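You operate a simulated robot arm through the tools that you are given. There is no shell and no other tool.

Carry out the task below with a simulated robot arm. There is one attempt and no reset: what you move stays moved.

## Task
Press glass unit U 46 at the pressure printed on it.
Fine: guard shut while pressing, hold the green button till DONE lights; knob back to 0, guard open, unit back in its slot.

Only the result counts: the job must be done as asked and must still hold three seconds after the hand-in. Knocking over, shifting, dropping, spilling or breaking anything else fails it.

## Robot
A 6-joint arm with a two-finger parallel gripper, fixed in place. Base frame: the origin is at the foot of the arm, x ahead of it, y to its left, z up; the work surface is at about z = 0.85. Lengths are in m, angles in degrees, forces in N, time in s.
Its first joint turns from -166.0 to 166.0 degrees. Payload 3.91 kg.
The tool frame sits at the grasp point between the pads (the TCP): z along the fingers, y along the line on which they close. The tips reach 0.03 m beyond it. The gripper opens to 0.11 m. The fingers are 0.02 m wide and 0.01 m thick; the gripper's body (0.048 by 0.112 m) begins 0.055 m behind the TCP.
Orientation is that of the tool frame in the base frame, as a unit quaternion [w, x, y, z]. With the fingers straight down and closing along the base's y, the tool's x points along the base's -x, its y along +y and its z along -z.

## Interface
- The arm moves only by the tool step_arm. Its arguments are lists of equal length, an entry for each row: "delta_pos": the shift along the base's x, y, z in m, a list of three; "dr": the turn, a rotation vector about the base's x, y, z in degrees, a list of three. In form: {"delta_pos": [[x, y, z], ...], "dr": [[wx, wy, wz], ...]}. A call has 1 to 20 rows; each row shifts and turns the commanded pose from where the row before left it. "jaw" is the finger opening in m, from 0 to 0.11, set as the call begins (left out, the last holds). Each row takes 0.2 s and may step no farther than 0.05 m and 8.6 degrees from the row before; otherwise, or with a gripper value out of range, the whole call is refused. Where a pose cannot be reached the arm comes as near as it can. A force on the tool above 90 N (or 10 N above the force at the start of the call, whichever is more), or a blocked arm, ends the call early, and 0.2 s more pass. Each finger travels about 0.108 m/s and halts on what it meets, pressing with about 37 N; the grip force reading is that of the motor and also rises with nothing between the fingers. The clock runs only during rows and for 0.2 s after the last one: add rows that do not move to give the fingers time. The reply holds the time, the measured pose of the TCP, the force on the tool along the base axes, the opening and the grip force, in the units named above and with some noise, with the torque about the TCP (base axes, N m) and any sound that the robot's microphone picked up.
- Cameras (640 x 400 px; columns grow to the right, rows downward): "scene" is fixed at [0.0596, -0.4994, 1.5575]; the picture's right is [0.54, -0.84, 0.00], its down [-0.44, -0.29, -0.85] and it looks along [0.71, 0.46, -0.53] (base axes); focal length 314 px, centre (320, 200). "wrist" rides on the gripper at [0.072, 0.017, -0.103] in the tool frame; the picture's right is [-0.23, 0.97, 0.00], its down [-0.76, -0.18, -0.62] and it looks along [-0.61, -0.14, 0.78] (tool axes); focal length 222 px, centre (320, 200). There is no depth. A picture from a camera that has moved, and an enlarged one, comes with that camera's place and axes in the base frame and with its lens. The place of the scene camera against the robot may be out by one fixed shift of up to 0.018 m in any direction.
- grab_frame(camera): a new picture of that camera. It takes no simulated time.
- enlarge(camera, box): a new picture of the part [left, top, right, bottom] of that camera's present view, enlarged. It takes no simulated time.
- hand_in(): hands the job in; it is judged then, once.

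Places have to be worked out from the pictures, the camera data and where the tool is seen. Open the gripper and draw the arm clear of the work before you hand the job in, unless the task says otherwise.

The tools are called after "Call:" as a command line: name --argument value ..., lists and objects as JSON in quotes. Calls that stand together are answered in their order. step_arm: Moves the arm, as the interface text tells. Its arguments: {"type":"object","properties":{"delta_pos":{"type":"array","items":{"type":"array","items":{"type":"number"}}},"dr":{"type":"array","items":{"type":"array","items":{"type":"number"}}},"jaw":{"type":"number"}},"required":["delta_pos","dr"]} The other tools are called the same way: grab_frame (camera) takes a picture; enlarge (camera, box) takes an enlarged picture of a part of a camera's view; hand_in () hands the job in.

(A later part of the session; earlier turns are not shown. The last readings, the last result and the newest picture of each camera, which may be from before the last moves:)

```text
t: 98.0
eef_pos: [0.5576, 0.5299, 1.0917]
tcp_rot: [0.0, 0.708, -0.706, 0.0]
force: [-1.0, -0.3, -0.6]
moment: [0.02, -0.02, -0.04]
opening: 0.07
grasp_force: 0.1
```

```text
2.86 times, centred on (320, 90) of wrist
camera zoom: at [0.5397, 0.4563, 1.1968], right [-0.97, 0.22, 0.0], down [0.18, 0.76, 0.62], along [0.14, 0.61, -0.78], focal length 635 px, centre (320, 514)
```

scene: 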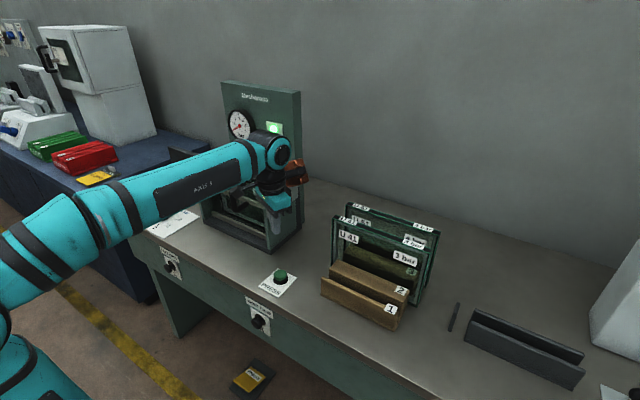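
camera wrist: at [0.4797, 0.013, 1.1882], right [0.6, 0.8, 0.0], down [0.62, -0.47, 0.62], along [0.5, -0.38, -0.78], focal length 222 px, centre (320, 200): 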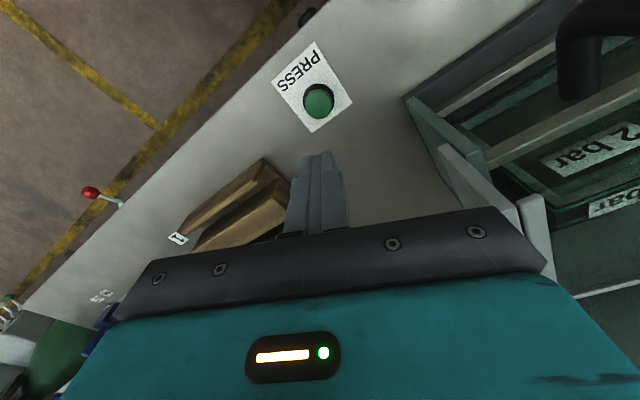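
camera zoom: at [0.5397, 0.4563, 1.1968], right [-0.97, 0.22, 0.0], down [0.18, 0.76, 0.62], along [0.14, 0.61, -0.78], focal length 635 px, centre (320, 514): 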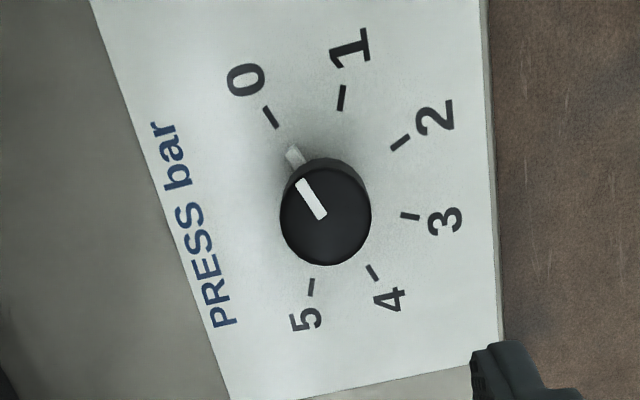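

The knob is at 0. Now I'll go back to the guard handle at about (0.558, 0.130), yawing to 0.

Call:
step_arm --delta_pos '[[0, 0, 0.04], [0, 0, 0.04], [0, -0.01, 0.03], [0, -0.04, 0], [0, -0.04, 0], [0, -0.04, 0], [0, -0.04, 0], [0, -0.04, 0], [0, -0.04, 0], [0, -0.04, 0], [0, -0.04, 0], [0, -0.04, 0], [0, -0.03, 0], [0, 0, 0], [0, 0, 0]]' --dr '[[0, 0, -8], [0, 0, -8], [0, 0, -8], [0, 0, -8], [0, 0, -8], [0, 0, -8], [0, 0, -8], [0, 0, -8], [0, 0, -8], [0, 0, -8], [0, 0, -8], [0, 0, -2], [0, 0, 0], [0, 0, 0], [0, 0, 0]]'

Call:
grab_frame --camera "wrist"

Call:
enlarge --camera "scene" --box '[150, 90, 320, 260]'

```text
t: 101.2
eef_pos: [0.5553, 0.1302, 1.204]
tcp_rot: [0.0, -0.001, 1.0, 0.0]
force: [0.3, -0.6, -0.1]
moment: [0.03, -0.03, 0.01]
opening: 0.07
grasp_force: 0.1
```

```text
taken
camera wrist: at [0.483, 0.1458, 1.3078], right [0.22, 0.97, 0.0], down [0.76, -0.18, 0.62], along [0.61, -0.14, -0.78], focal length 222 px, centre (320, 200)
```

wrist: 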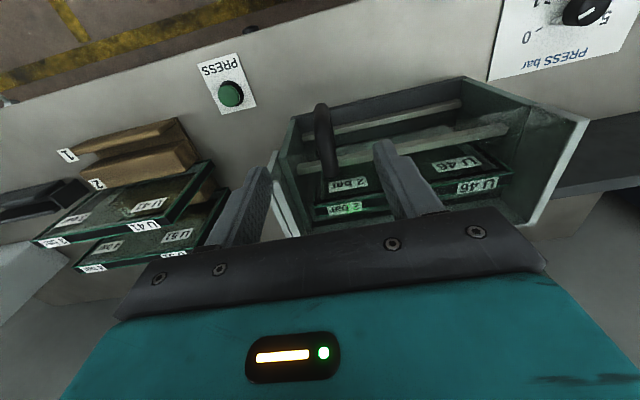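

```text
2.35 times, centred on (235, 175) of scene
camera zoom: at [0.0596, -0.4994, 1.5575], right [0.54, -0.84, 0.0], down [-0.44, -0.29, -0.85], along [0.71, 0.46, -0.53], focal length 738 px, centre (520, 259)
```

zoom: 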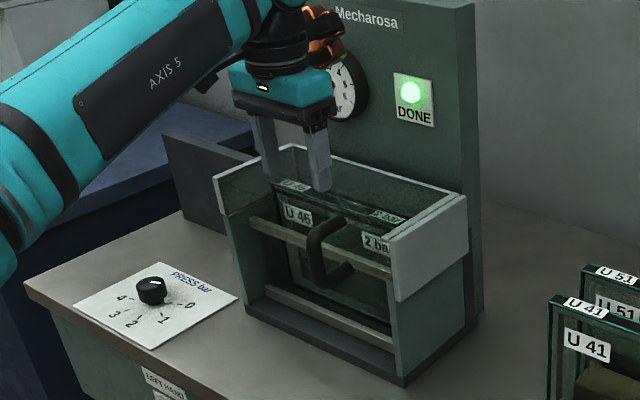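

The handle is at y≈0.129. I'll descend and grip it.

Call:
step_arm --delta_pos '[[0.003, -0.0005, -0.03], [0, 0, -0.03], [0, 0, -0.03], [0, 0, -0.03], [0, 0, -0.004], [0, 0, 0]]' --dr '[[0, 0, 0], [0, 0, 0], [0, 0, 0], [0, 0, 0], [0, 0, 0], [0, 0, 0]]' --jaw 0.06

Call:
step_arm --delta_pos '[[0, 0, 0], [0, 0, 0], [0, 0, 0], [0, 0, 0], [0, 0, 0]]' --dr '[[0, 0, 0], [0, 0, 0], [0, 0, 0], [0, 0, 0], [0, 0, 0]]' --jaw 0.0

Call:
grab_frame --camera "wrist"

```text
t: 102.5
eef_pos: [0.5601, 0.1293, 1.0789]
tcp_rot: [0.0, -0.002, 1.0, 0.0]
force: [0.2, 0.2, 0.1]
moment: [-0.01, -0.04, -0.02]
opening: 0.0601
grasp_force: 0.1
```

```text
t: 103.8
eef_pos: [0.5598, 0.1303, 1.0795]
tcp_rot: [0.0, -0.002, 1.0, 0.0]
force: [0.6, 9.9, -0.7]
moment: [0.29, -0.23, 0.06]
opening: 0.0178
grasp_force: 45.3
```

```text
taken
camera wrist: at [0.4866, 0.146, 1.1827], right [0.22, 0.97, 0.0], down [0.76, -0.17, 0.62], along [0.61, -0.14, -0.78], focal length 222 px, centre (320, 200)
```

wrist: 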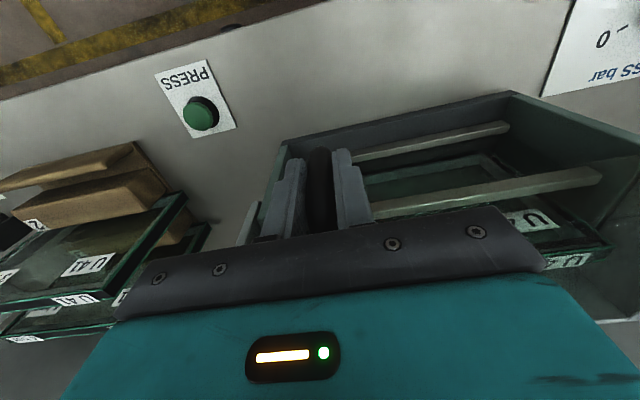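

I have the handle. I'll slide the guard open toward +y in stages.

Call:
step_arm --delta_pos '[[0, 0.01, 0], [0, 0.015, 0], [0, 0.02, 0], [0, 0.02, 0], [0, 0.02, 0], [0, 0.02, 0], [0, 0.02, 0], [0, 0.02, 0], [0, 0.02, 0], [0, 0, 0]]' --dr '[[0, 0, 0], [0, 0, 0], [0, 0, 0], [0, 0, 0], [0, 0, 0], [0, 0, 0], [0, 0, 0], [0, 0, 0], [0, 0, 0], [0, 0, 0]]'

Call:
enlarge --camera "scene" --box '[110, 80, 310, 260]'

```text
t: 106.0
eef_pos: [0.5594, 0.295, 1.0787]
tcp_rot: [-0.001, -0.002, 1.0, -0.001]
force: [-1.7, -0.1, -32.6]
moment: [0.38, 0.1, -0.02]
opening: 0.0177
grasp_force: 45.0
```

```text
2.22 times, centred on (210, 170) of scene
camera zoom: at [0.0596, -0.4994, 1.5575], right [0.54, -0.84, 0.0], down [-0.44, -0.29, -0.85], along [0.71, 0.46, -0.53], focal length 697 px, centre (564, 267)
```

zoom: 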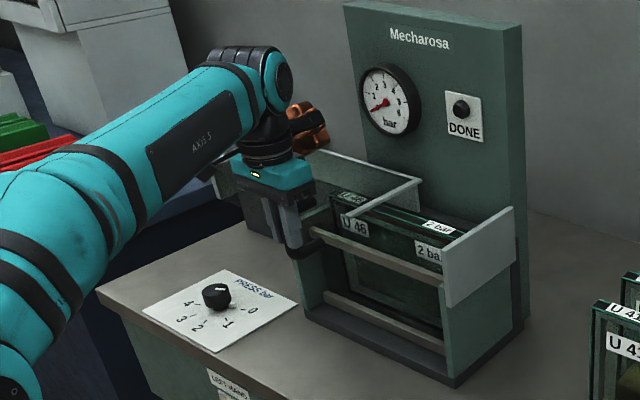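

It's sliding open. I'll relax 1 mm in z and continue to the original open position (y≈0.469).

Call:
step_arm --delta_pos '[[0, 0.01, -0.001], [0, 0.02, 0], [0, 0.02, 0], [0, 0.02, 0], [0, 0.02, 0], [0, 0.02, 0], [0, 0.02, 0], [0, 0.02, 0], [0, 0.015, 0], [0, 0, 0]]' --dr '[[0, 0, 0], [0, 0, 0], [0, 0, 0], [0, 0, 0], [0, 0, 0], [0, 0, 0], [0, 0, 0], [0, 0, 0], [0, 0, 0], [0, 0, 0]]'

Call:
enlarge --camera "scene" --box '[110, 80, 310, 260]'

```text
t: 108.2
eef_pos: [0.5604, 0.4594, 1.0788]
tcp_rot: [0.0, -0.002, 1.0, 0.0]
force: [15.2, 1.9, 9.9]
moment: [-0.06, -0.52, 0.09]
opening: 0.018
grasp_force: 44.9
```

```text
2.22 times, centred on (210, 170) of scene
camera zoom: at [0.0596, -0.4994, 1.5575], right [0.54, -0.84, 0.0], down [-0.44, -0.29, -0.85], along [0.71, 0.46, -0.53], focal length 697 px, centre (564, 267)
```

zoom: 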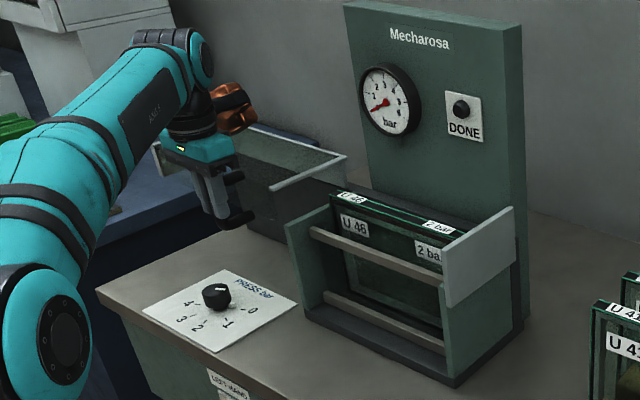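

It needs about 1 cm more to reach the original open position, so I'll push until it reads the end stop.

Call:
step_arm --delta_pos '[[0, 0.005, 0], [0, 0.004, 0], [0, 0.003, 0], [0, 0, 0]]' --dr '[[0, 0, 0], [0, 0, 0], [0, 0, 0], [0, 0, 0]]'

```text
t: 109.2
eef_pos: [0.5606, 0.4701, 1.079]
tcp_rot: [0.001, 0.0, 1.0, -0.001]
force: [14.3, -10.1, 23.4]
moment: [-0.22, -0.71, -0.1]
opening: 0.0176
grasp_force: 45.0
```

The guard is at its open end stop. I'll release, rise, then move in front of the chamber at yaw +90°, which keeps the attachment on the side away from the post, and look at the unit.

Call:
step_arm --delta_pos '[[0, 0, 0], [0, 0, 0], [0, 0, 0.03], [0, 0, 0.04], [0, 0, 0.04], [-0.02, 0, 0.04], [-0.01, -0.03, 0], [0, -0.03, 0], [0, -0.03, 0], [0, -0.03, 0], [0, -0.03, 0], [0, -0.03, 0], [0.0, -0.03, 0], [0.01, -0.03, 0], [0.01, -0.008, 0], [0.01, 0, 0], [0, 0, 0]]' --dr '[[0, 0, 0], [0, 0, 0], [0, 0, 0], [0, 0, 0], [0, 0, 8], [0, 0, 8], [0, 0, 8], [0, 0, 8], [0, 0, 8], [0, 0, 8], [0, 0, 8], [0, 0, 8], [0, 0, 8], [0, 0, 8], [0, 0, 8], [0, 0, 2], [0, 0, 0]]' --jaw 0.05

Call:
grab_frame --camera "wrist"

Call:
enlarge --camera "scene" --box '[110, 80, 310, 260]'

```text
t: 112.8
eef_pos: [0.5589, 0.2236, 1.2296]
tcp_rot: [0.001, 0.708, -0.706, 0.0]
force: [-0.1, -0.3, -1.1]
moment: [0.02, 0.01, 0.01]
opening: 0.05
grasp_force: 0.0
```

```text
taken
camera wrist: at [0.5414, 0.1502, 1.3333], right [-0.97, 0.22, 0.0], down [0.17, 0.76, 0.62], along [0.14, 0.61, -0.78], focal length 222 px, centre (320, 200)
```

wrist: 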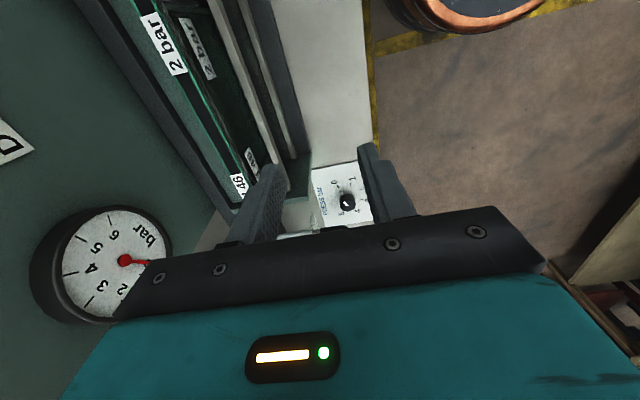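

```text
2.22 times, centred on (210, 170) of scene
camera zoom: at [0.0596, -0.4994, 1.5575], right [0.54, -0.84, 0.0], down [-0.44, -0.29, -0.85], along [0.71, 0.46, -0.53], focal length 697 px, centre (564, 267)
```

zoom: 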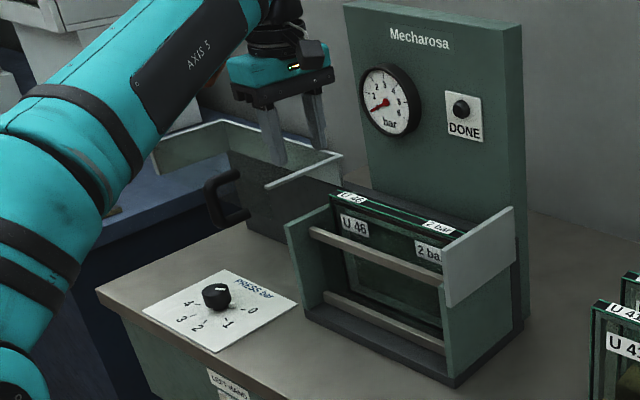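

Call:
enlarge --camera "wrist" --box '[90, 0, 330, 230]'

Call:
enlarge --camera "scene" --box '[195, 150, 305, 250]'

```text
1.74 times, centred on (210, 115) of wrist
camera zoom: at [0.5414, 0.1502, 1.3333], right [-0.97, 0.22, 0.0], down [0.17, 0.76, 0.62], along [0.14, 0.61, -0.78], focal length 386 px, centre (511, 348)
```

zoom: 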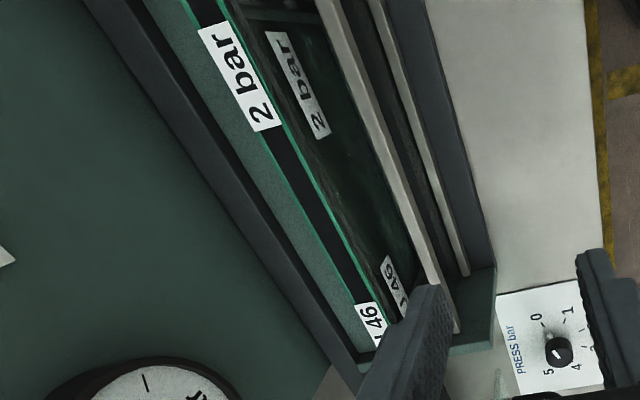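

```text
4.00 times, centred on (250, 200) of scene
camera zoom: at [0.0596, -0.4994, 1.5575], right [0.54, -0.84, 0.0], down [-0.44, -0.29, -0.85], along [0.71, 0.46, -0.53], focal length 1255 px, centre (600, 200)
```

zoom: 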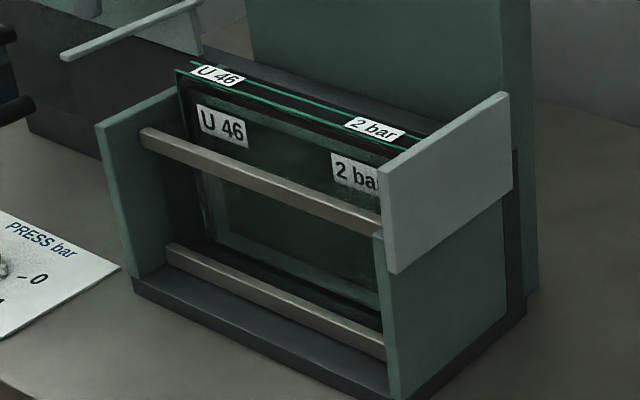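

The unit's top is at x≈0.684–0.706 with its centre about 0.695. I'll move over it at yaw +90° and descend slowly, watching forces near the gauge.

Call:
step_arm --delta_pos '[[0.03, -0.002, 0], [0.03, -0.003, 0], [0.03, -0.003, 0], [0.03, -0.002, 0], [0.0136, 0, 0], [0, 0, -0.02], [0, 0, -0.02], [0, 0, -0.02], [0, 0, -0.01], [0, 0, 0]]' --dr '[[0, 0, 0], [0, 0, 0], [0, 0, 0], [0, 0, 0], [0, 0, 0], [0, 0, 0], [0, 0, 0], [0, 0, 0], [0, 0, 0], [0, 0, 0]]'

Call:
grab_frame --camera "wrist"

Call:
enlarge --camera "scene" --box '[160, 70, 310, 250]'

```text
t: 115.0
eef_pos: [0.6931, 0.2123, 1.1586]
tcp_rot: [0.0, 0.708, -0.706, 0.0]
force: [0.4, 0.9, 0.5]
moment: [0.02, -0.02, 0.01]
opening: 0.0501
grasp_force: 0.0
```

```text
taken
camera wrist: at [0.6754, 0.1404, 1.2625], right [-0.97, 0.22, 0.0], down [0.17, 0.76, 0.62], along [0.14, 0.61, -0.78], focal length 222 px, centre (320, 200)
```

wrist: 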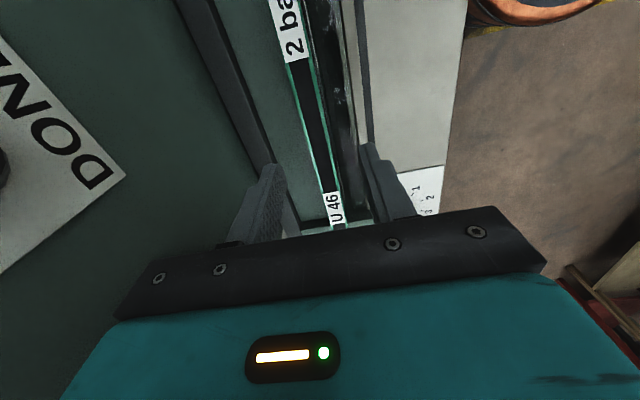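

```text
2.22 times, centred on (235, 160) of scene
camera zoom: at [0.0596, -0.4994, 1.5575], right [0.54, -0.84, 0.0], down [-0.44, -0.29, -0.85], along [0.71, 0.46, -0.53], focal length 697 px, centre (509, 289)
```

zoom: 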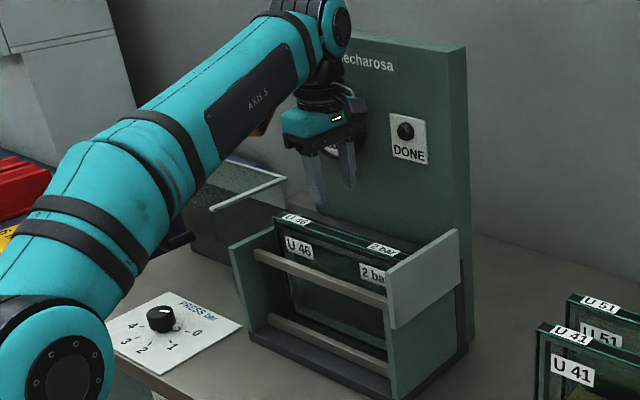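

Call:
enlarge --camera "wrist" --box '[220, 20, 440, 240]'

```text
1.82 times, centred on (330, 130) of wrist
camera zoom: at [0.6754, 0.1404, 1.2625], right [-0.97, 0.22, 0.0], down [0.17, 0.76, 0.62], along [0.14, 0.61, -0.78], focal length 404 px, centre (302, 327)
```

zoom: 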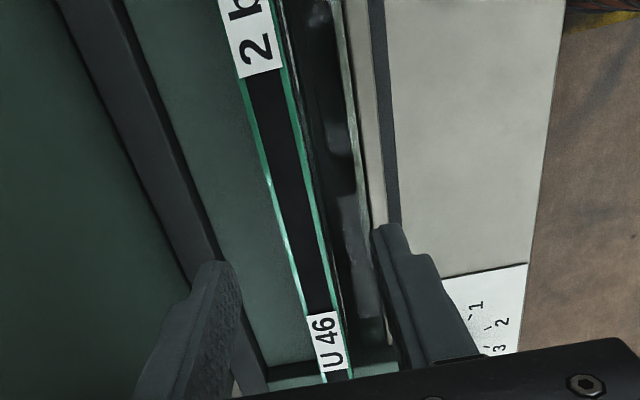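

The unit's centre is at about x 0.697. I'll nudge to (0.6945, 0.206) to keep the palm clear of the gauge and continue down to TCP z≈1.053.

Call:
step_arm --delta_pos '[[0.0015, -0.006, 0], [0, 0, -0.015], [0, 0, -0.015], [0, 0, -0.015], [0, 0, -0.015], [0, 0, -0.015], [0, 0, 0]]' --dr '[[0, 0, 0], [0, 0, 0], [0, 0, 0], [0, 0, 0], [0, 0, 0], [0, 0, 0], [0, 0, 0]]' --jaw 0.056

Call:
enlarge --camera "wrist" --box '[220, 20, 440, 240]'

Call:
enlarge --camera "scene" --box '[190, 100, 310, 250]'

```text
t: 116.5
eef_pos: [0.6947, 0.2076, 1.0833]
tcp_rot: [-0.001, 0.708, -0.706, 0.0]
force: [0.5, 0.4, 0.6]
moment: [0.01, 0.05, 0.02]
opening: 0.056
grasp_force: 0.0
```

```text
1.82 times, centred on (330, 130) of wrist
camera zoom: at [0.6775, 0.1341, 1.187], right [-0.97, 0.22, 0.0], down [0.18, 0.76, 0.62], along [0.14, 0.61, -0.78], focal length 404 px, centre (302, 327)
```

zoom: 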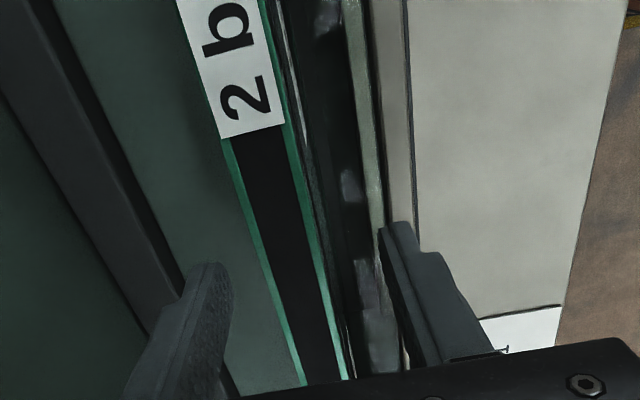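

```text
2.67 times, centred on (250, 175) of scene
camera zoom: at [0.0596, -0.4994, 1.5575], right [0.54, -0.84, 0.0], down [-0.44, -0.29, -0.85], along [0.71, 0.46, -0.53], focal length 837 px, centre (507, 267)
```

zoom: 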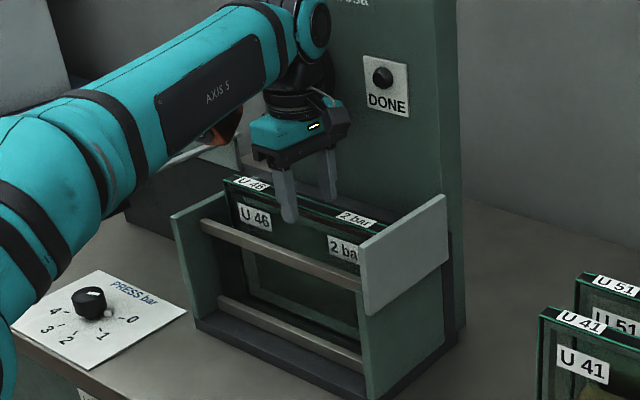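

No contact and the fingers straddle the unit. I'll go down another 3 cm and close.

Call:
step_arm --delta_pos '[[0, 0, -0.01], [0, 0, -0.01], [0, 0, -0.009], [0, 0, 0]]' --dr '[[0, 0, 0], [0, 0, 0], [0, 0, 0], [0, 0, 0]]'

Call:
step_arm --delta_pos '[[0, 0, 0], [0, 0, 0], [0, 0, 0], [0, 0, 0], [0, 0, 0]]' --dr '[[0, 0, 0], [0, 0, 0], [0, 0, 0], [0, 0, 0], [0, 0, 0]]' --jaw 0.0

Call:
enlarge --camera "wrist" --box '[220, 20, 440, 240]'

```text
t: 117.5
eef_pos: [0.6953, 0.2074, 1.0539]
tcp_rot: [0.0, 0.708, -0.706, -0.001]
force: [0.6, -0.4, -0.1]
moment: [0.0, -0.03, -0.01]
opening: 0.056
grasp_force: 0.1
```

```text
t: 118.8
eef_pos: [0.6955, 0.2072, 1.0542]
tcp_rot: [0.0, 0.708, -0.706, 0.0]
force: [2.8, 0.3, 0.4]
moment: [0.17, -0.39, -0.12]
opening: 0.0219
grasp_force: 37.0
```

```text
1.82 times, centred on (330, 130) of wrist
camera zoom: at [0.6773, 0.134, 1.1579], right [-0.97, 0.22, 0.0], down [0.18, 0.76, 0.62], along [0.14, 0.61, -0.78], focal length 404 px, centre (302, 327)
```

zoom: 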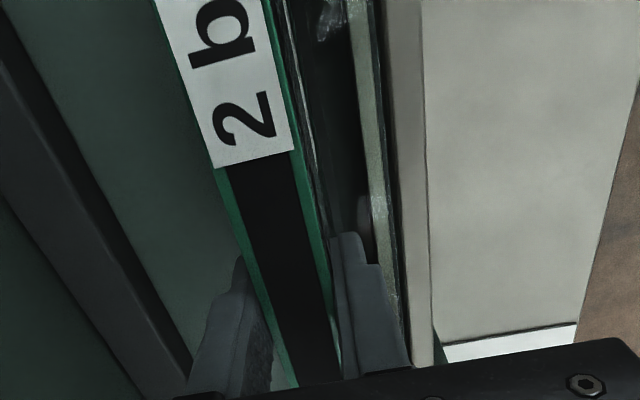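

The unit is gripped and the tool is free of contact forces. I'll lift straight up, slowly.

Call:
step_arm --delta_pos '[[0, 0, 0.005], [0, 0, 0.01], [0, 0, 0.01], [0, 0, 0.015], [0, 0, 0.015], [0, 0, 0.02], [0, 0, 0]]' --dr '[[0, 0, 0], [0, 0, 0], [0, 0, 0], [0, 0, 0], [0, 0, 0], [0, 0, 0], [0, 0, 0]]'

Call:
enlarge --camera "scene" --box '[180, 70, 310, 250]'

```text
t: 120.3
eef_pos: [0.6946, 0.2084, 1.1302]
tcp_rot: [0.0, 0.708, -0.706, 0.0]
force: [-0.8, 0.7, -7.7]
moment: [-0.12, 0.0, 0.01]
opening: 0.0219
grasp_force: 37.0
```

```text
2.22 times, centred on (245, 160) of scene
camera zoom: at [0.0596, -0.4994, 1.5575], right [0.54, -0.84, 0.0], down [-0.44, -0.29, -0.85], along [0.71, 0.46, -0.53], focal length 697 px, centre (487, 289)
```

zoom: 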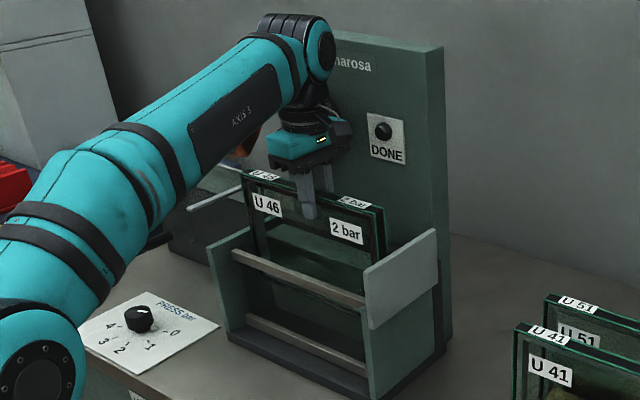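

The lift is clean and the unit hangs freely; the moment confirms its centre is about 14 mm to +y of the grip. I'll lift fully clear and draw back in front of the chamber.

Call:
step_arm --delta_pos '[[0, 0, 0.02], [0, 0, 0.03], [0, 0, 0.03], [0, 0, 0.03], [0, 0, 0.015], [0, 0, 0], [-0.02, 0, 0], [-0.03, 0, 0], [-0.03, 0, 0], [-0.03, 0, 0], [-0.03, 0, 0], [-0.03, 0, 0], [-0.02, 0, 0], [0, 0, 0]]' --dr '[[0, 0, 0], [0, 0, 0], [0, 0, 0], [0, 0, 0], [0, 0, 0], [0, 0, 0], [0, 0, 0], [0, 0, 0], [0, 0, 0], [0, 0, 0], [0, 0, 0], [0, 0, 0], [0, 0, 0], [0, 0, 0]]'

Call:
grab_frame --camera "scene"

```text
t: 123.3
eef_pos: [0.505, 0.2075, 1.2534]
tcp_rot: [0.0, 0.708, -0.706, 0.0]
force: [-0.1, -0.2, -8.4]
moment: [-0.13, 0.0, -0.02]
opening: 0.022
grasp_force: 37.5
```

```text
taken
```

scene: 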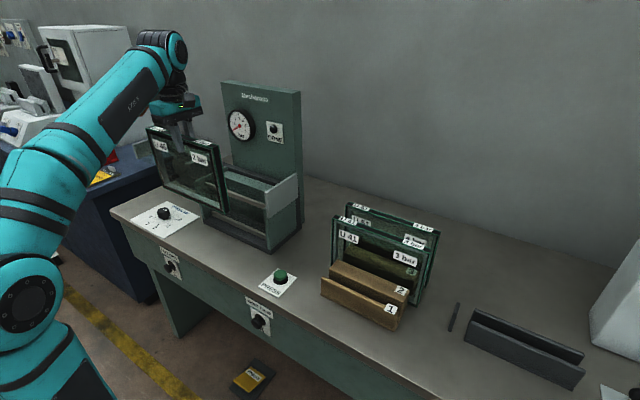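

The unit is clear. I'll carry it toward the rack at x≈0.505.

Call:
step_arm --delta_pos '[[0, -0.03, 0], [0, -0.04, 0], [0, -0.04, 0], [0, -0.04, 0], [0, -0.04, 0], [0, -0.04, 0], [0, -0.04, 0], [0, -0.04, 0], [0, -0.04, 0], [0, -0.04, 0], [0, -0.04, 0], [0, -0.04, 0], [0, -0.0325, 0], [0, 0, 0], [0, 0, 0]]' --dr '[[0, 0, 0], [0, 0, 0], [0, 0, 0], [0, 0, 0], [0, 0, 0], [0, 0, 0], [0, 0, 0], [0, 0, 0], [0, 0, 0], [0, 0, 0], [0, 0, 0], [0, 0, 0], [0, 0, 0], [0, 0, 0], [0, 0, 0]]'

Call:
grab_frame --camera "scene"

Call:
grab_frame --camera "wrist"

```text
t: 126.5
eef_pos: [0.5052, -0.2952, 1.2549]
tcp_rot: [0.0, 0.708, -0.706, -0.001]
force: [0.2, -0.7, -8.5]
moment: [-0.12, -0.03, 0.0]
opening: 0.0219
grasp_force: 36.7
```

```text
taken
```

scene: 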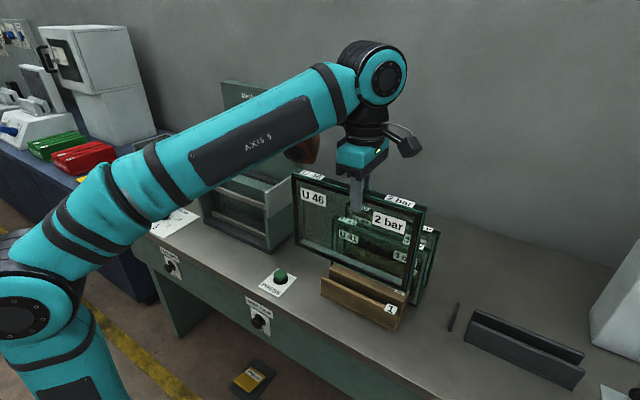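

```text
taken
camera wrist: at [0.4869, -0.3689, 1.3586], right [-0.97, 0.22, 0.0], down [0.18, 0.76, 0.62], along [0.14, 0.61, -0.78], focal length 222 px, centre (320, 200)
```

wrist: 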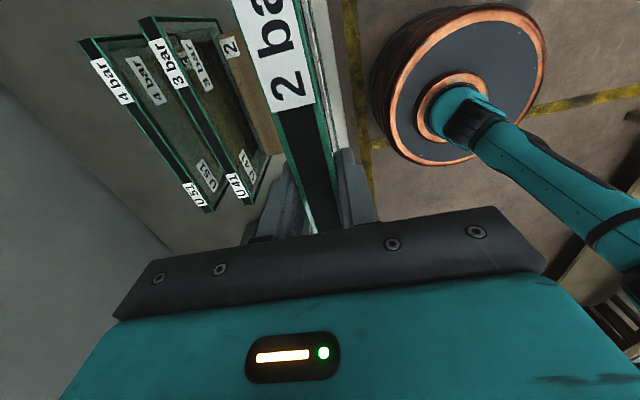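

The unit is in line in y. I'll move it over slot 1 (x 0.5907) and begin lowering partway.

Call:
step_arm --delta_pos '[[0.02, 0, 0], [0.03, 0, 0], [0.025, 0, 0], [0.0105, 0, 0], [0, 0, 0], [0, 0, -0.02], [0, 0, -0.02], [0, 0, -0.02], [0, 0, 0]]' --dr '[[0, 0, 0], [0, 0, 0], [0, 0, 0], [0, 0, 0], [0, 0, 0], [0, 0, 0], [0, 0, 0], [0, 0, 0], [0, 0, 0]]'

Call:
enlarge --camera "scene" --box '[280, 140, 460, 340]'

Call:
grab_frame --camera "wrist"

```text
t: 128.6
eef_pos: [0.5903, -0.295, 1.194]
tcp_rot: [0.0, 0.709, -0.706, 0.0]
force: [-0.3, 0.1, -7.6]
moment: [-0.11, 0.04, -0.01]
opening: 0.022
grasp_force: 36.9
```

```text
2.00 times, centred on (370, 240) of scene
camera zoom: at [0.0596, -0.4994, 1.5575], right [0.54, -0.84, 0.0], down [-0.44, -0.29, -0.85], along [0.71, 0.46, -0.53], focal length 627 px, centre (220, 120)
```

zoom: 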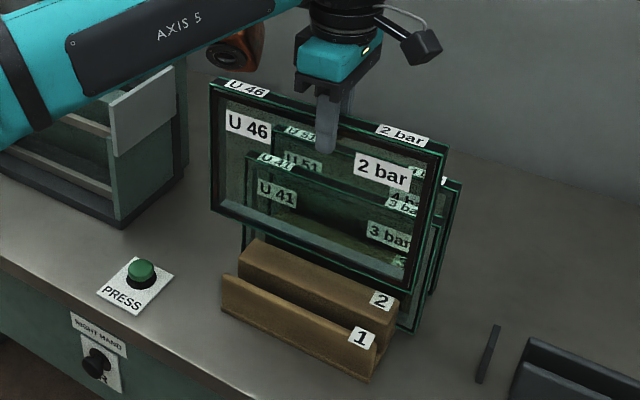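

```text
taken
camera wrist: at [0.5724, -0.3685, 1.298], right [-0.97, 0.22, 0.0], down [0.18, 0.76, 0.62], along [0.14, 0.61, -0.78], focal length 222 px, centre (320, 200)
```

wrist: 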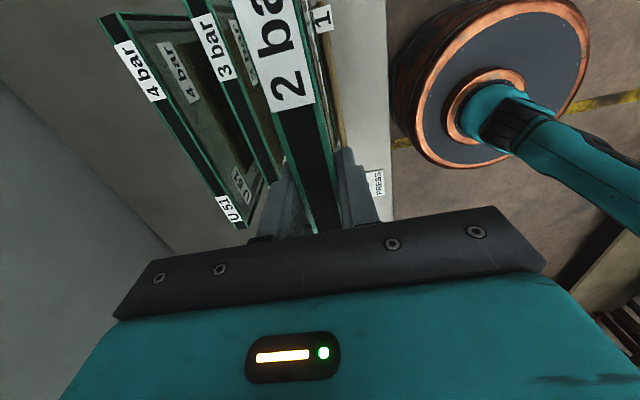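

The unit is aligned over the groove. I'll lower gradually and watch the force.

Call:
step_arm --delta_pos '[[0.0004, 0, -0.015], [0, 0, -0.015], [0, 0, -0.015], [0, 0, -0.015], [0, 0, -0.01], [0, 0, 0]]' --dr '[[0, 0, 0], [0, 0, 0], [0, 0, 0], [0, 0, 0], [0, 0, 0], [0, 0, 0]]'

Call:
enlarge --camera "scene" --box '[280, 170, 460, 350]'

Call:
enlarge --camera "wrist" --box '[180, 0, 420, 220]'

```text
t: 129.9
eef_pos: [0.5917, -0.2953, 1.1229]
tcp_rot: [0.0, 0.708, -0.706, 0.0]
force: [0.2, -0.6, -7.8]
moment: [-0.13, -0.02, -0.01]
opening: 0.0219
grasp_force: 36.8
```

```text
2.22 times, centred on (370, 260) of scene
camera zoom: at [0.0596, -0.4994, 1.5575], right [0.54, -0.84, 0.0], down [-0.44, -0.29, -0.85], along [0.71, 0.46, -0.53], focal length 697 px, centre (209, 67)
```

zoom: 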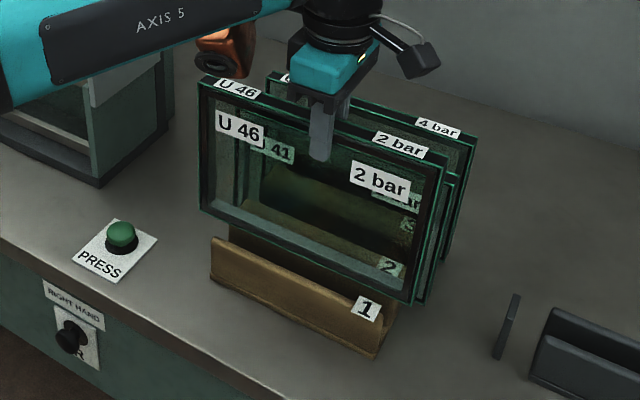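

```text
1.82 times, centred on (300, 110) of wrist
camera zoom: at [0.5734, -0.3684, 1.2279], right [-0.97, 0.22, 0.0], down [0.18, 0.76, 0.62], along [0.14, 0.61, -0.78], focal length 404 px, centre (356, 364)
```

zoom: 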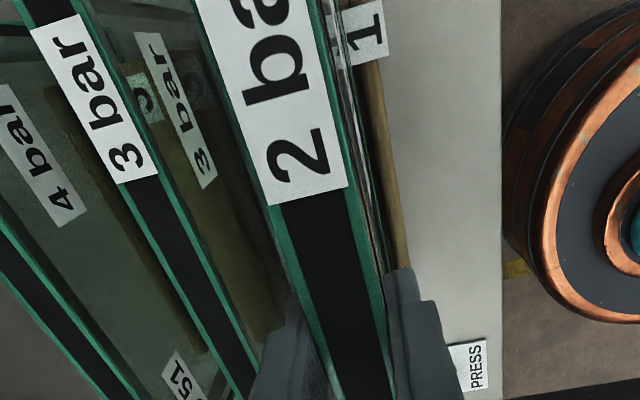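

It's still free. I'll continue down toward the seat in 1 cm steps, then finer.

Call:
step_arm --delta_pos '[[-0.0004, 0, -0.01], [0, 0, -0.01], [0, 0, -0.01], [0, 0, -0.01], [0, 0, -0.01], [0, 0, -0.005], [0, 0, 0]]' --dr '[[0, 0, 0], [0, 0, 0], [0, 0, 0], [0, 0, 0], [0, 0, 0], [0, 0, 0], [0, 0, 0]]'

Call:
enlarge --camera "scene" --box '[280, 170, 460, 350]'

```text
t: 131.6
eef_pos: [0.5918, -0.2947, 1.0689]
tcp_rot: [0.0, 0.709, -0.705, 0.0]
force: [0.5, 0.3, -7.9]
moment: [-0.14, 0.05, -0.01]
opening: 0.022
grasp_force: 37.2
```

```text
2.22 times, centred on (370, 260) of scene
camera zoom: at [0.0596, -0.4994, 1.5575], right [0.54, -0.84, 0.0], down [-0.44, -0.29, -0.85], along [0.71, 0.46, -0.53], focal length 697 px, centre (209, 67)
```

zoom: 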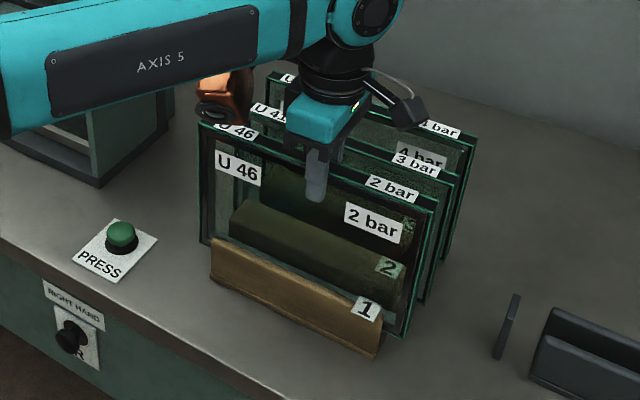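

It's close to the seat now. I'll lower in 3 mm steps until the weight transfers.

Call:
step_arm --delta_pos '[[-0.0005, 0, -0.004], [0, 0, -0.004], [0, 0, -0.004], [0, 0, 0]]' --dr '[[0, 0, 0], [0, 0, 0], [0, 0, 0], [0, 0, 0]]'

Call:
step_arm --delta_pos '[[0, 0, -0.003], [0, 0, -0.002], [0, 0, 0]]' --dr '[[0, 0, 0], [0, 0, 0], [0, 0, 0]]'

```text
t: 132.6
eef_pos: [0.5901, -0.2946, 1.0572]
tcp_rot: [0.0, 0.708, -0.706, 0.0]
force: [0.2, -0.2, -8.8]
moment: [-0.13, 0.01, 0.0]
opening: 0.0219
grasp_force: 36.7
```

```text
t: 133.3
eef_pos: [0.5895, -0.2951, 1.0527]
tcp_rot: [0.0, 0.709, -0.706, 0.0]
force: [-0.5, 0.6, -7.3]
moment: [-0.11, -0.02, 0.01]
opening: 0.0219
grasp_force: 37.0
```

Call:
step_arm --delta_pos '[[0.0005, 0, -0.002], [0, 0, -0.002], [0, 0, 0]]' --dr '[[0, 0, 0], [0, 0, 0], [0, 0, 0]]'

Call:
enlarge --camera "scene" --box '[300, 190, 460, 340]'

```text
t: 134.2
eef_pos: [0.5902, -0.2954, 1.0487]
tcp_rot: [-0.001, 0.708, -0.706, 0.0]
force: [0.1, 0.6, -7.9]
moment: [-0.16, 0.0, -0.02]
opening: 0.0219
grasp_force: 37.0
```

```text
2.67 times, centred on (380, 265) of scene
camera zoom: at [0.0596, -0.4994, 1.5575], right [0.54, -0.84, 0.0], down [-0.44, -0.29, -0.85], along [0.71, 0.46, -0.53], focal length 837 px, centre (160, 27)
```

zoom: 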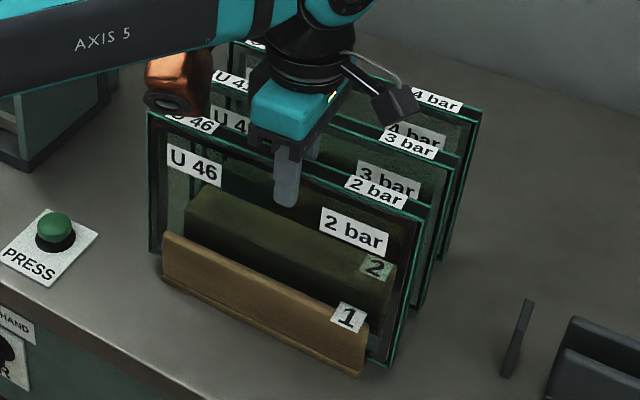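

It's about 7 mm above its original seat by comparison with the first picture. I'll continue in 2 mm steps.

Call:
step_arm --delta_pos '[[0, 0, -0.002], [0, 0, -0.002], [0, 0, 0]]' --dr '[[0, 0, 0], [0, 0, 0], [0, 0, 0]]'

Call:
step_arm --delta_pos '[[0, 0, -0.0015], [0, 0, -0.0015], [0, 0, 0]]' --dr '[[0, 0, 0], [0, 0, 0], [0, 0, 0]]'

```text
t: 134.9
eef_pos: [0.5913, -0.2955, 1.0451]
tcp_rot: [0.0, 0.708, -0.706, 0.0]
force: [0.5, -0.4, -9.2]
moment: [-0.13, 0.01, 0.01]
opening: 0.022
grasp_force: 37.1
```

```text
t: 135.8
eef_pos: [0.589, -0.2957, 1.0419]
tcp_rot: [0.0, 0.709, -0.705, 0.001]
force: [2.9, -1.9, 24.5]
moment: [-0.08, -0.08, 0.03]
opening: 0.0219
grasp_force: 37.1
```

The weight has transferred (Fz +24 N), so the unit is seated. I'll ease off slightly and compare with the original picture.

Call:
step_arm --delta_pos '[[0, 0, 0.0015], [0, 0, 0]]' --dr '[[0, 0, 0], [0, 0, 0]]'

Call:
enlarge --camera "scene" --box '[300, 190, 460, 340]'

Call:
enlarge --camera "wrist" --box '[180, 0, 420, 220]'

```text
t: 136.3
eef_pos: [0.59, -0.2951, 1.0419]
tcp_rot: [0.0, 0.708, -0.706, 0.0]
force: [0.6, -0.3, 4.0]
moment: [-1.11, -0.14, 0.03]
opening: 0.0217
grasp_force: 37.2
```

```text
2.67 times, centred on (380, 265) of scene
camera zoom: at [0.0596, -0.4994, 1.5575], right [0.54, -0.84, 0.0], down [-0.44, -0.29, -0.85], along [0.71, 0.46, -0.53], focal length 837 px, centre (160, 27)
```

zoom: 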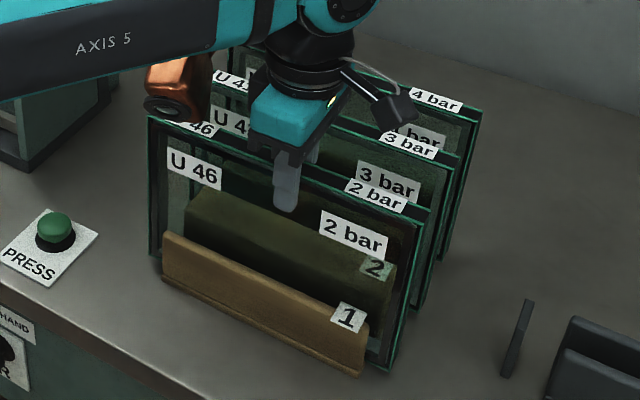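

```text
1.82 times, centred on (300, 110) of wrist
camera zoom: at [0.5729, -0.3683, 1.1463], right [-0.97, 0.22, 0.0], down [0.18, 0.76, 0.62], along [0.14, 0.61, -0.78], focal length 404 px, centre (356, 364)
```

zoom: 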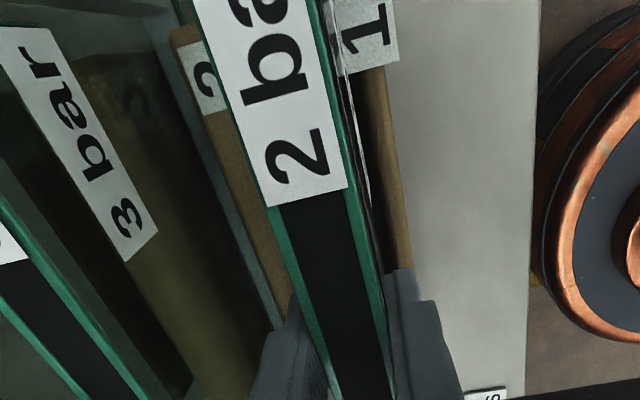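

The unit matches its original position within a few mm. I'll release it.

Call:
step_arm --delta_pos '[[0, 0, -0.001], [0, 0, 0]]' --dr '[[0, 0, 0], [0, 0, 0]]'

Call:
step_arm --delta_pos '[[0, 0, 0], [0, 0, 0], [0, 0, 0], [0, 0, 0]]' --dr '[[0, 0, 0], [0, 0, 0], [0, 0, 0], [0, 0, 0]]' --jaw 0.055

Call:
enlarge --camera "scene" --box '[300, 190, 460, 340]'

Call:
enlarge --camera "wrist" --box '[180, 0, 420, 220]'

```text
t: 136.9
eef_pos: [0.5905, -0.2951, 1.0434]
tcp_rot: [0.0, 0.708, -0.706, 0.0]
force: [1.0, 1.3, 12.9]
moment: [0.98, 0.04, -0.02]
opening: 0.0221
grasp_force: 37.1
```

```text
t: 137.9
eef_pos: [0.5906, -0.294, 1.0408]
tcp_rot: [0.0, 0.708, -0.706, 0.0]
force: [0.1, 0.5, 0.1]
moment: [0.0, 0.0, -0.01]
opening: 0.0552
grasp_force: 0.0
```

```text
2.67 times, centred on (380, 265) of scene
camera zoom: at [0.0596, -0.4994, 1.5575], right [0.54, -0.84, 0.0], down [-0.44, -0.29, -0.85], along [0.71, 0.46, -0.53], focal length 837 px, centre (160, 27)
```

zoom: 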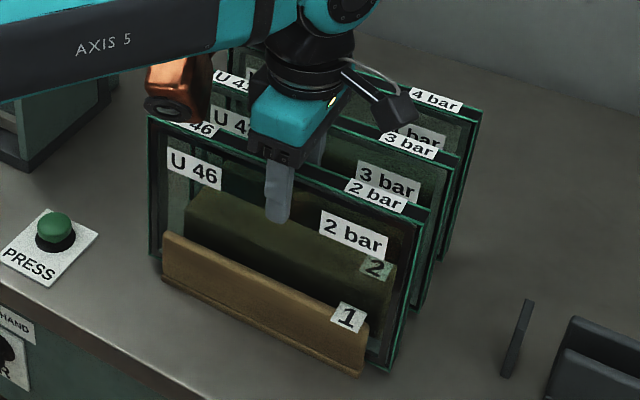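

```text
1.82 times, centred on (300, 110) of wrist
camera zoom: at [0.5729, -0.3685, 1.1458], right [-0.97, 0.22, 0.0], down [0.18, 0.76, 0.62], along [0.14, 0.61, -0.78], focal length 404 px, centre (356, 364)
```

zoom: 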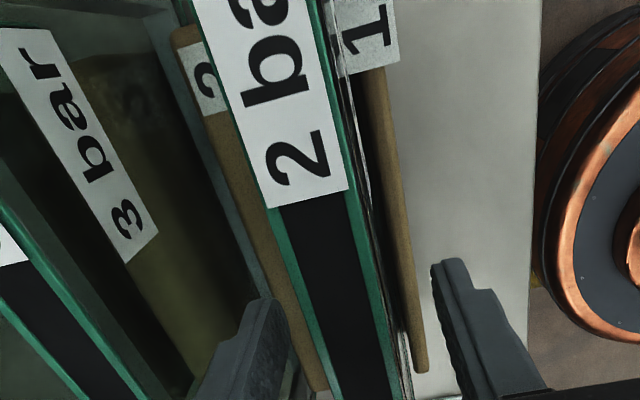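

The unit stands in its slot as it did originally. I'll rise straight up and draw the arm clear.

Call:
step_arm --delta_pos '[[0, 0, 0.01], [0, 0, 0.02], [0, 0, 0.03], [0, 0, 0.03], [0, 0, 0.04], [0, 0, 0.04], [-0.03, 0, 0.03], [-0.04, 0, 0.0], [-0.04, 0.02, 0], [-0.03, 0.03, 0], [0, 0, 0]]' --dr '[[0, 0, 0], [0, 0, 0], [0, 0, 0], [0, 0, 0], [0, 0, 0], [0, 0, 0], [0, 0, 0], [0, 0, 0], [0, 0, 0], [0, 0, 0], [0, 0, 0]]' --jaw 0.06

Call:
grab_frame --camera "scene"

Call:
enlarge --camera "scene" --box '[300, 190, 460, 340]'

Call:
grab_frame --camera "wrist"

```text
t: 140.3
eef_pos: [0.4499, -0.2452, 1.2402]
tcp_rot: [0.0, 0.709, -0.705, 0.0]
force: [-0.2, 0.4, 0.7]
moment: [0.03, 0.01, 0.0]
opening: 0.0601
grasp_force: 0.0
```

```text
taken
```

scene: 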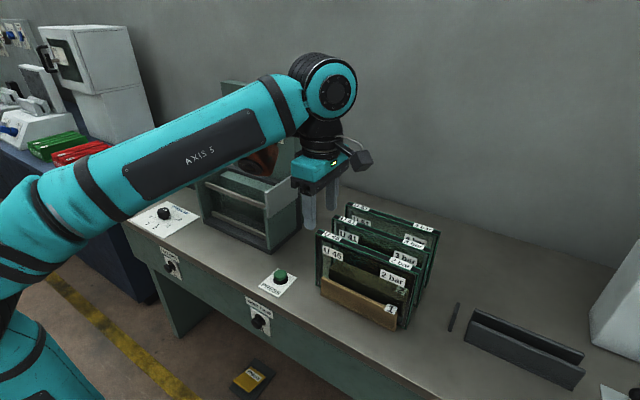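

```text
2.67 times, centred on (380, 265) of scene
camera zoom: at [0.0596, -0.4994, 1.5575], right [0.54, -0.84, 0.0], down [-0.44, -0.29, -0.85], along [0.71, 0.46, -0.53], focal length 837 px, centre (160, 27)
```

zoom: 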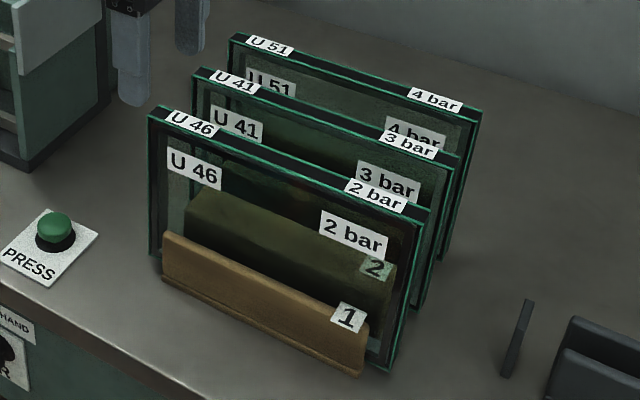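

```text
taken
camera wrist: at [0.4331, -0.3177, 1.3444], right [-0.97, 0.22, 0.0], down [0.18, 0.76, 0.62], along [0.14, 0.61, -0.78], focal length 222 px, centre (320, 200)
```

wrist: 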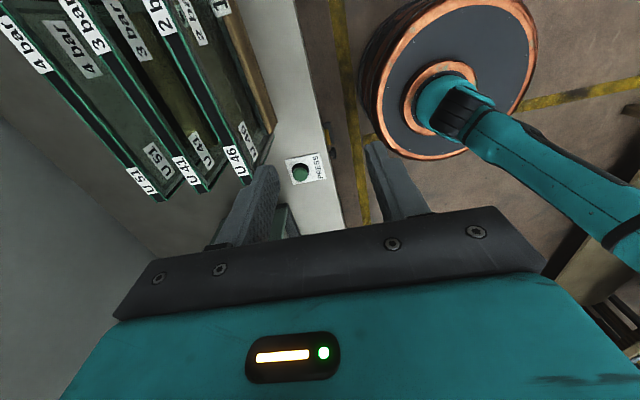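

U46 looks the same as at the start. I'll zoom in to check it is fully seated, and check the guard, knob and the rest of the table.

Call:
enlarge --camera "scene" --box '[310, 220, 430, 340]'

Call:
enlarge --camera "scene" --box '[110, 80, 310, 260]'

Call:
enlarge --camera "wrist" --box '[0, 0, 280, 230]'

```text
3.33 times, centred on (370, 280) of scene
camera zoom: at [0.0596, -0.4994, 1.5575], right [0.54, -0.84, 0.0], down [-0.44, -0.29, -0.85], along [0.71, 0.46, -0.53], focal length 1046 px, centre (153, -67)
```

zoom: 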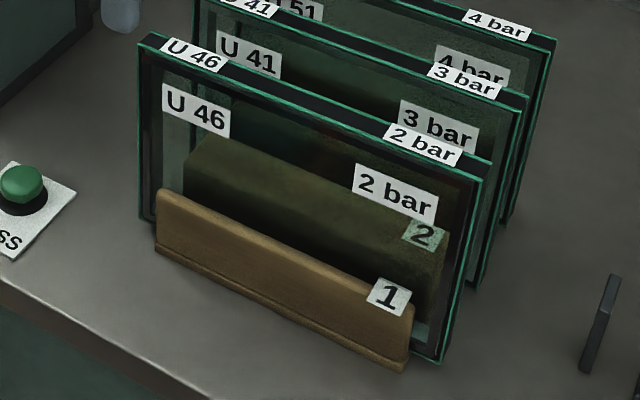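

```text
2.22 times, centred on (210, 170) of scene
camera zoom: at [0.0596, -0.4994, 1.5575], right [0.54, -0.84, 0.0], down [-0.44, -0.29, -0.85], along [0.71, 0.46, -0.53], focal length 697 px, centre (564, 267)
```

zoom: 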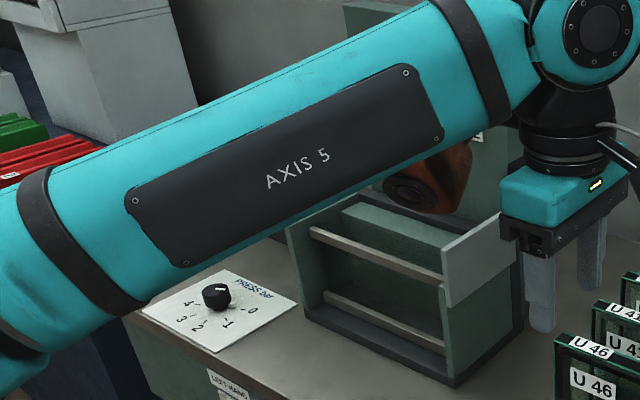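

```text
1.74 times, centred on (140, 115) of wrist
camera zoom: at [0.4331, -0.3177, 1.3444], right [-0.97, 0.22, 0.0], down [0.18, 0.76, 0.62], along [0.14, 0.61, -0.78], focal length 386 px, centre (633, 348)
```

zoom: 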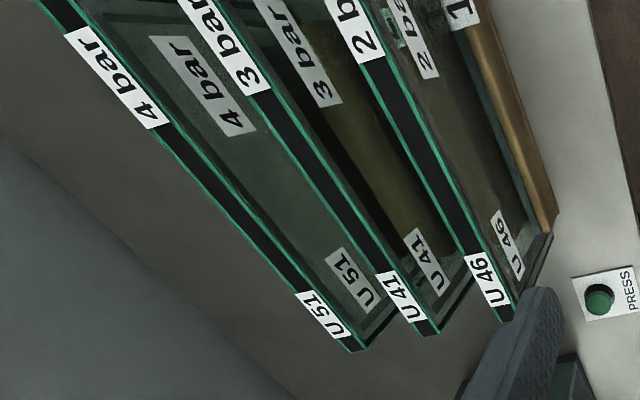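

U46 is seated like its neighbours, the knob is at 0 and the chamber is empty. I'll move the arm to a clear spot and check the guard.

Call:
step_arm --delta_pos '[[-0.03, 0, 0.03], [-0.03, -0.02, 0.03], [0, -0.03, 0], [0, -0.03, 0], [0, 0, 0]]' --dr '[[0, 0, 0], [0, 0, 0], [0, 0, 0], [0, 0, 0], [0, 0, 0]]' --jaw 0.08

Call:
grab_frame --camera "scene"

Call:
enlarge --camera "scene" --box '[110, 80, 310, 260]'

```text
t: 141.6
eef_pos: [0.3893, -0.3245, 1.3018]
tcp_rot: [0.001, 0.709, -0.706, -0.001]
force: [-0.2, -0.5, -0.1]
moment: [-0.02, 0.03, -0.02]
opening: 0.08
grasp_force: 0.0
```

```text
taken
```

scene: 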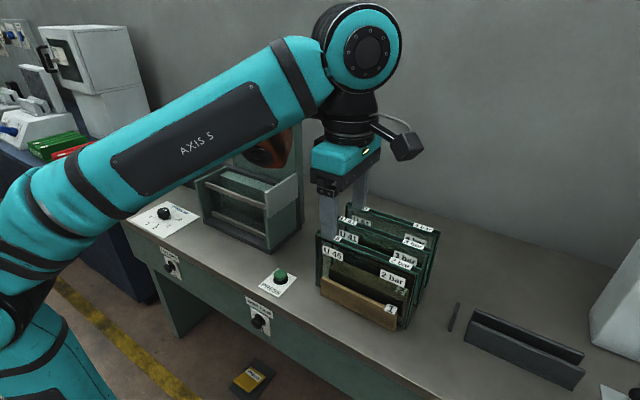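

```text
2.22 times, centred on (210, 170) of scene
camera zoom: at [0.0596, -0.4994, 1.5575], right [0.54, -0.84, 0.0], down [-0.44, -0.29, -0.85], along [0.71, 0.46, -0.53], focal length 697 px, centre (564, 267)
```

zoom: 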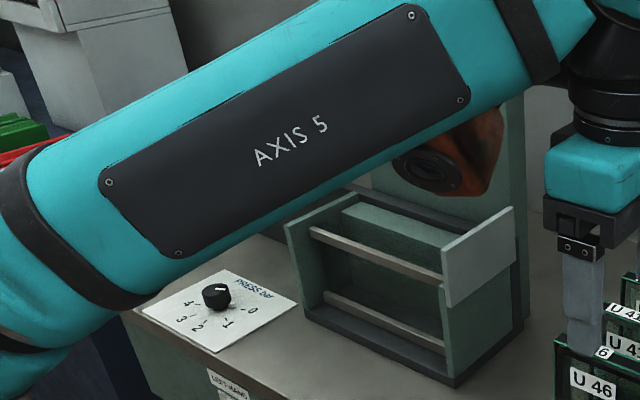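

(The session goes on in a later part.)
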